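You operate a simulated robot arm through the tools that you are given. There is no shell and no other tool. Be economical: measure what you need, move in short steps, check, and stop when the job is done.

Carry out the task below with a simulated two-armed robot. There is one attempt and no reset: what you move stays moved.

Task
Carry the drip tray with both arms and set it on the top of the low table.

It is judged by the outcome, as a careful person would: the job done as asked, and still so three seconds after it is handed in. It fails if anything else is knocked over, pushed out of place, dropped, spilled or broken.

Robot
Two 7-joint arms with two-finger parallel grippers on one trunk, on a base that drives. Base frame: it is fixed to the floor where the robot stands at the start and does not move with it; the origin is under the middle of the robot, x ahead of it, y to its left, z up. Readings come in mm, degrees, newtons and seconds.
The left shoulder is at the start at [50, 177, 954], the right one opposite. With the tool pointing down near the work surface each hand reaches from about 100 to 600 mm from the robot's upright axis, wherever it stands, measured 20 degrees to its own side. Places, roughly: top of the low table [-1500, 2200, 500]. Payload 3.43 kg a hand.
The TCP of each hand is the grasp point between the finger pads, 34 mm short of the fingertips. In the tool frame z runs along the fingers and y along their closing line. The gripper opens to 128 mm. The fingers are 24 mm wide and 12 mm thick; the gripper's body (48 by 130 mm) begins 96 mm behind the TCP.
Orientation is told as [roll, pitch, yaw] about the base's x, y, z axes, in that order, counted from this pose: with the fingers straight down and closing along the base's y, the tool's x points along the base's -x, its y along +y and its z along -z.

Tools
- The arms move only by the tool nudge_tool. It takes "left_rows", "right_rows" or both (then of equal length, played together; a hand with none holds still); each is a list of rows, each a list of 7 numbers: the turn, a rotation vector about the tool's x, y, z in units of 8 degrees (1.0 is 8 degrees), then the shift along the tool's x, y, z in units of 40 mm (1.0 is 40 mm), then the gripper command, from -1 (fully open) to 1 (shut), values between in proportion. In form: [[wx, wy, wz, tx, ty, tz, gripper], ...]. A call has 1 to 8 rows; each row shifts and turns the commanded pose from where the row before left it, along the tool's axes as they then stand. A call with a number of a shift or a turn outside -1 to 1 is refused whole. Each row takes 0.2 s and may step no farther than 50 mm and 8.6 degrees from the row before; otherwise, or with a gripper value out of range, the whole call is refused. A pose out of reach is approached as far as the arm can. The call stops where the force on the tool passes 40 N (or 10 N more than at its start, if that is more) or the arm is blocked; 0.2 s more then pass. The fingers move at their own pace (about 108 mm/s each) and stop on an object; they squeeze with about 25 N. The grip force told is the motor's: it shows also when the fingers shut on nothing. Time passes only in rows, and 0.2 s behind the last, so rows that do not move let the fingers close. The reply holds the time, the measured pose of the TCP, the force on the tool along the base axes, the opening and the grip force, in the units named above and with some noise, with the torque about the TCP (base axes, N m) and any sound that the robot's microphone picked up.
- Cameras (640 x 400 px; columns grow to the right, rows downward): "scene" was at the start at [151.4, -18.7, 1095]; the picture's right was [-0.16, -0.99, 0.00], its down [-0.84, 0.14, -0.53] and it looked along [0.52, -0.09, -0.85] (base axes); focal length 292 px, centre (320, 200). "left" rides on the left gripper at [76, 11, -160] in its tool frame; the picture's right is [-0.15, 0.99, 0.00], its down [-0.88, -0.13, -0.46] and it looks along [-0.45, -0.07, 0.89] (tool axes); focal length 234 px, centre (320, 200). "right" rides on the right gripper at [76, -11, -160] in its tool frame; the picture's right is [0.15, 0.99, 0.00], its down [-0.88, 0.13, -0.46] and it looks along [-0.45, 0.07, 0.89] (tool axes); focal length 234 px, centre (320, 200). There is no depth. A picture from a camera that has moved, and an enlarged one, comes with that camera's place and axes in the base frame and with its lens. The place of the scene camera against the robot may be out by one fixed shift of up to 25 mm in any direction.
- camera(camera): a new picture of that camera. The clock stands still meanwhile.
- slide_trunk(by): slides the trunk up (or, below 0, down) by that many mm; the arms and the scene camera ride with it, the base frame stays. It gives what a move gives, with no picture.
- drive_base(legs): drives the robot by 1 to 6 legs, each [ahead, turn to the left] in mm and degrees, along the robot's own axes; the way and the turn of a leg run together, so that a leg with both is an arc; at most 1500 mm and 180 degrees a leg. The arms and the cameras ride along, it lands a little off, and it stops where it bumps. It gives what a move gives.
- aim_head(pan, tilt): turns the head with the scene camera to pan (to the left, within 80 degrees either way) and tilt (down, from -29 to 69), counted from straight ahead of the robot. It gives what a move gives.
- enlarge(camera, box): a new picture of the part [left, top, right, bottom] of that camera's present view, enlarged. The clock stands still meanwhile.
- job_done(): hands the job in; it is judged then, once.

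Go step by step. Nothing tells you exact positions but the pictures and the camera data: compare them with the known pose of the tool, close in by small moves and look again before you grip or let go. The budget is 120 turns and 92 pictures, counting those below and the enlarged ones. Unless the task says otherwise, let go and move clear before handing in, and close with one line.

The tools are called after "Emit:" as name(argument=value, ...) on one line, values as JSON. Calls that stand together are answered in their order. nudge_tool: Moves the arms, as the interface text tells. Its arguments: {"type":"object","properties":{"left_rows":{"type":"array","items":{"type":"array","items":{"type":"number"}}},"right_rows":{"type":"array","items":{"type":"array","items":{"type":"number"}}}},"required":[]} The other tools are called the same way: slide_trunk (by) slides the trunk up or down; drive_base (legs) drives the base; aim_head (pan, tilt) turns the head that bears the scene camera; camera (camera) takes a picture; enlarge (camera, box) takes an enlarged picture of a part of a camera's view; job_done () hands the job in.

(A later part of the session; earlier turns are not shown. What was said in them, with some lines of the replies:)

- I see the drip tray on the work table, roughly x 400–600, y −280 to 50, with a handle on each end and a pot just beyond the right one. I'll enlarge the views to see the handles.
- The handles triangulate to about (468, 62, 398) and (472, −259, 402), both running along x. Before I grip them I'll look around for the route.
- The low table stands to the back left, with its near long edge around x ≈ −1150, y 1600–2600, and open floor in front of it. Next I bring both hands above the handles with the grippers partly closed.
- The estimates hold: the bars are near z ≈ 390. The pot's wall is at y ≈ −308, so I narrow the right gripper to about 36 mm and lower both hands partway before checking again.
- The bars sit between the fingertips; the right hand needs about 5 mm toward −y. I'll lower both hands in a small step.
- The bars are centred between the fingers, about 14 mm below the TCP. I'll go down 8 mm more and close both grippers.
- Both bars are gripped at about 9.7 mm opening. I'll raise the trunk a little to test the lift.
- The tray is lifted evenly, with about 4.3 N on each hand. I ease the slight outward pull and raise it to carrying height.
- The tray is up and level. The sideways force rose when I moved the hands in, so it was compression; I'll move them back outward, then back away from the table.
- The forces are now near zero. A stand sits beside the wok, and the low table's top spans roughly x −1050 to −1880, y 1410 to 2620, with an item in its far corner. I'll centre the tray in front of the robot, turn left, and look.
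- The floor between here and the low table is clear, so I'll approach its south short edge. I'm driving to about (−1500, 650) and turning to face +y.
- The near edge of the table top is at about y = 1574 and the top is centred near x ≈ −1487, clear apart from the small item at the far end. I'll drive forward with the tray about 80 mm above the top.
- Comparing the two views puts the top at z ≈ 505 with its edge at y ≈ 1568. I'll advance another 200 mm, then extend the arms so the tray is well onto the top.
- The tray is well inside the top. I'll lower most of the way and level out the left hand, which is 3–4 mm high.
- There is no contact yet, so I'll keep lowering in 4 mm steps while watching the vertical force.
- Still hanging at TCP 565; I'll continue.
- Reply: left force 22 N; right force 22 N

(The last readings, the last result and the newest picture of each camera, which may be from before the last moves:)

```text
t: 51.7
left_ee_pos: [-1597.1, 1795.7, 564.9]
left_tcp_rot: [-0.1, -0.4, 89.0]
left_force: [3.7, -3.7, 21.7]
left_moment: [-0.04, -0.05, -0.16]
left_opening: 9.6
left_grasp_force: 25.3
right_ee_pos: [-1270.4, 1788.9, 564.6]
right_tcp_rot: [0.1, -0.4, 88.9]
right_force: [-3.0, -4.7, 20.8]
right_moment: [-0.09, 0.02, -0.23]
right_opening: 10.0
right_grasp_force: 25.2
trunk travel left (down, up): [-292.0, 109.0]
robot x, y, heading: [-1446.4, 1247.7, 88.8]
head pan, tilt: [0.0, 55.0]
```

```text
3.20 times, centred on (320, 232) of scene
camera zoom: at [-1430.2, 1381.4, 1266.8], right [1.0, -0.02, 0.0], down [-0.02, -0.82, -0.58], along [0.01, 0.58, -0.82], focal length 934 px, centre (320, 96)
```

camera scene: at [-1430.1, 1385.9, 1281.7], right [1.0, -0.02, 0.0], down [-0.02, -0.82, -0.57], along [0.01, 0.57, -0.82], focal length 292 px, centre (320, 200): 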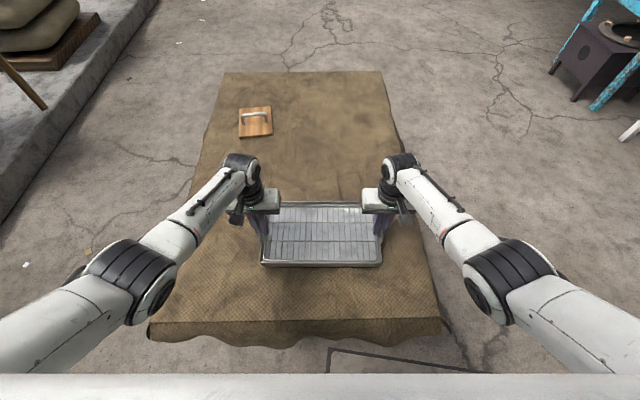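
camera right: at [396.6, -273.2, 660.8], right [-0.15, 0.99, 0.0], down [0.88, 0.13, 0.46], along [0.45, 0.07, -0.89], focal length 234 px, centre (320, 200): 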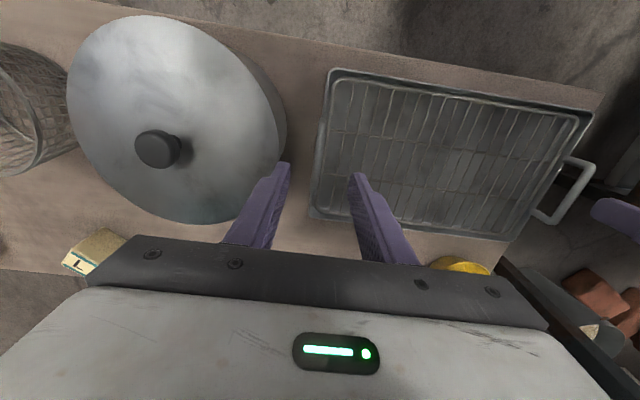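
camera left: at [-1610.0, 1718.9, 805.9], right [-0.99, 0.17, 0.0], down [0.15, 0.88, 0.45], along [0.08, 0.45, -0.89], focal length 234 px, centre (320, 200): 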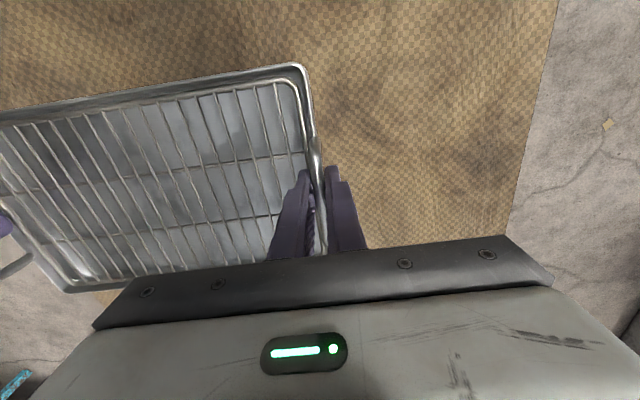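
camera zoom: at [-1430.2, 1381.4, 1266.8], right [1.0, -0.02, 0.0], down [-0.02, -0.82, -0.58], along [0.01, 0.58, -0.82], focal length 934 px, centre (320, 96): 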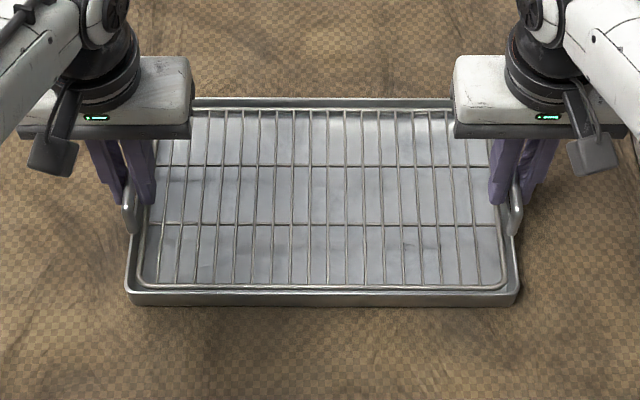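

The tray is seated at both ends. I'll ease off the preload, open both grippers modestly, and check.

Emit:
slide_trunk(by=2.5)

Emit:
nudge_tool(left_rows=[[0, 0, 0, 0, 0, 0, 0.8], [0, 0, 0, 0, 0, 0, 0.6], [0, 0, 0, 0, 0, 0, 0.45], [0, 0, 0, 0, 0, 0, 0.45]], right_rows=[[0, 0, 0, 0, 0, 0, 0.8], [0, 0, 0, 0, 0, 0, 0.6], [0, 0, 0, 0, 0, 0, 0.45], [0, 0, 0, 0, 0, 0, 0.45]])

Emit:
camera(camera="left")

Emit:
camera(camera="right")

```text
t: 52.2
left_ee_pos: [-1598.1, 1794.6, 563.4]
left_tcp_rot: [-0.1, -0.3, 88.8]
left_force: [4.5, 3.9, 11.6]
left_moment: [0.66, -0.05, -0.16]
left_opening: 9.8
left_grasp_force: 24.8
right_ee_pos: [-1270.6, 1789.0, 564.0]
right_tcp_rot: [0.2, -0.3, 88.9]
right_force: [-2.6, 0.5, 14.4]
right_moment: [0.52, 0.03, -0.25]
right_opening: 9.7
right_grasp_force: 25.9
trunk travel left (down, up): [-294.0, 107.0]
robot x, y, heading: [-1448.9, 1248.1, 88.9]
head pan, tilt: [0.0, 55.0]
```

```text
t: 53.2
left_ee_pos: [-1597.5, 1794.2, 562.0]
left_tcp_rot: [-0.1, 0.1, 88.9]
left_force: [0.2, -0.1, -0.4]
left_moment: [-0.02, -0.06, 0.01]
left_opening: 35.1
left_grasp_force: 0.0
right_ee_pos: [-1270.3, 1789.5, 562.3]
right_tcp_rot: [0.1, 0.1, 88.9]
right_force: [0.5, -0.3, -0.2]
right_moment: [0.0, -0.01, 0.0]
right_opening: 35.2
right_grasp_force: 0.1
trunk travel left (down, up): [-294.0, 107.0]
robot x, y, heading: [-1448.7, 1252.3, 88.8]
head pan, tilt: [0.0, 55.0]
```

```text
61 pictures are left
camera left: at [-1610.7, 1718.5, 722.5], right [-0.99, 0.17, 0.0], down [0.15, 0.88, 0.45], along [0.08, 0.45, -0.89], focal length 234 px, centre (320, 200)
```

left: 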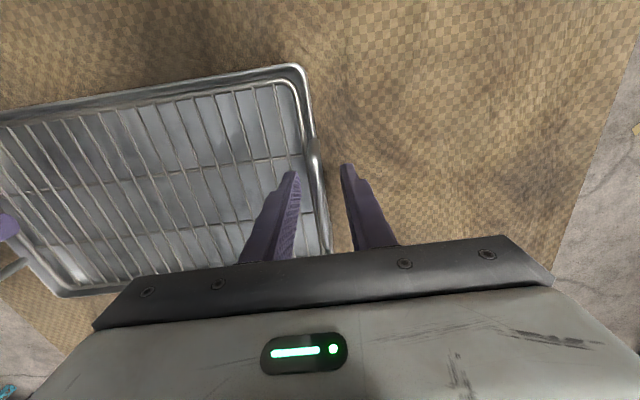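

```text
60 pictures are left
camera right: at [-1259.0, 1712.8, 723.0], right [-0.99, -0.13, 0.0], down [-0.11, 0.88, 0.46], along [-0.06, 0.45, -0.89], focal length 234 px, centre (320, 200)
```

right: 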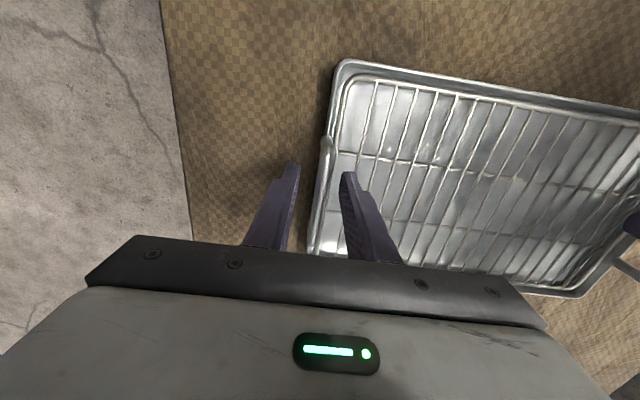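

Both handles are free of the fingers. I'll raise the trunk straight up and check that the tray stays put.

Emit:
slide_trunk(by=100)

Emit:
drive_base(legs=[[-250, 0]])

Emit:
camera(camera="scene")

```text
t: 54.6
left_ee_pos: [-1597.9, 1794.9, 662.9]
left_tcp_rot: [-0.1, 0.2, 88.9]
left_force: [0.1, 0.0, 0.4]
left_moment: [0.04, 0.01, 0.02]
left_opening: 35.3
left_grasp_force: 0.0
right_ee_pos: [-1270.3, 1789.5, 662.2]
right_tcp_rot: [0.1, 0.1, 88.8]
right_force: [-0.7, 0.3, -0.9]
right_moment: [0.02, 0.01, 0.0]
right_opening: 35.3
right_grasp_force: 0.1
trunk travel left (down, up): [-394.0, 7.0]
robot x, y, heading: [-1444.9, 1244.8, 88.9]
head pan, tilt: [0.0, 55.0]
```

```text
t: 56.4
left_ee_pos: [-1600.2, 1547.6, 663.6]
left_tcp_rot: [-0.1, -0.1, 88.7]
left_force: [0.3, -0.1, -0.1]
left_moment: [0.01, 0.02, 0.0]
left_opening: 35.0
left_grasp_force: 0.1
right_ee_pos: [-1271.9, 1540.2, 663.0]
right_tcp_rot: [0.2, 0.0, 88.8]
right_force: [-0.3, -0.1, -0.3]
right_moment: [0.0, 0.0, -0.02]
right_opening: 35.0
right_grasp_force: 0.0
trunk travel left (down, up): [-394.0, 7.0]
robot x, y, heading: [-1451.4, 1002.9, 88.5]
head pan, tilt: [0.0, 55.0]
```

```text
59 pictures are left
camera scene: at [-1434.8, 1137.3, 1368.4], right [1.0, -0.02, 0.0], down [-0.02, -0.82, -0.57], along [0.01, 0.57, -0.82], focal length 292 px, centre (320, 200)
```

scene: 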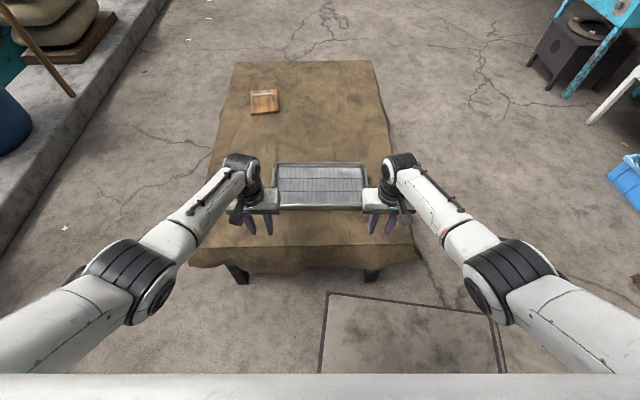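

The tray rests flat on the low table, well inside its edges. Both hands are clear and nothing else has moved, so I'm handing in.

Emit:
job_done()

```text
The job is handed in.
```

The drip tray was carried with both arms and now sits flat on the top of the low table. Both grippers have let go and moved clear, and I saw nothing else disturbed.
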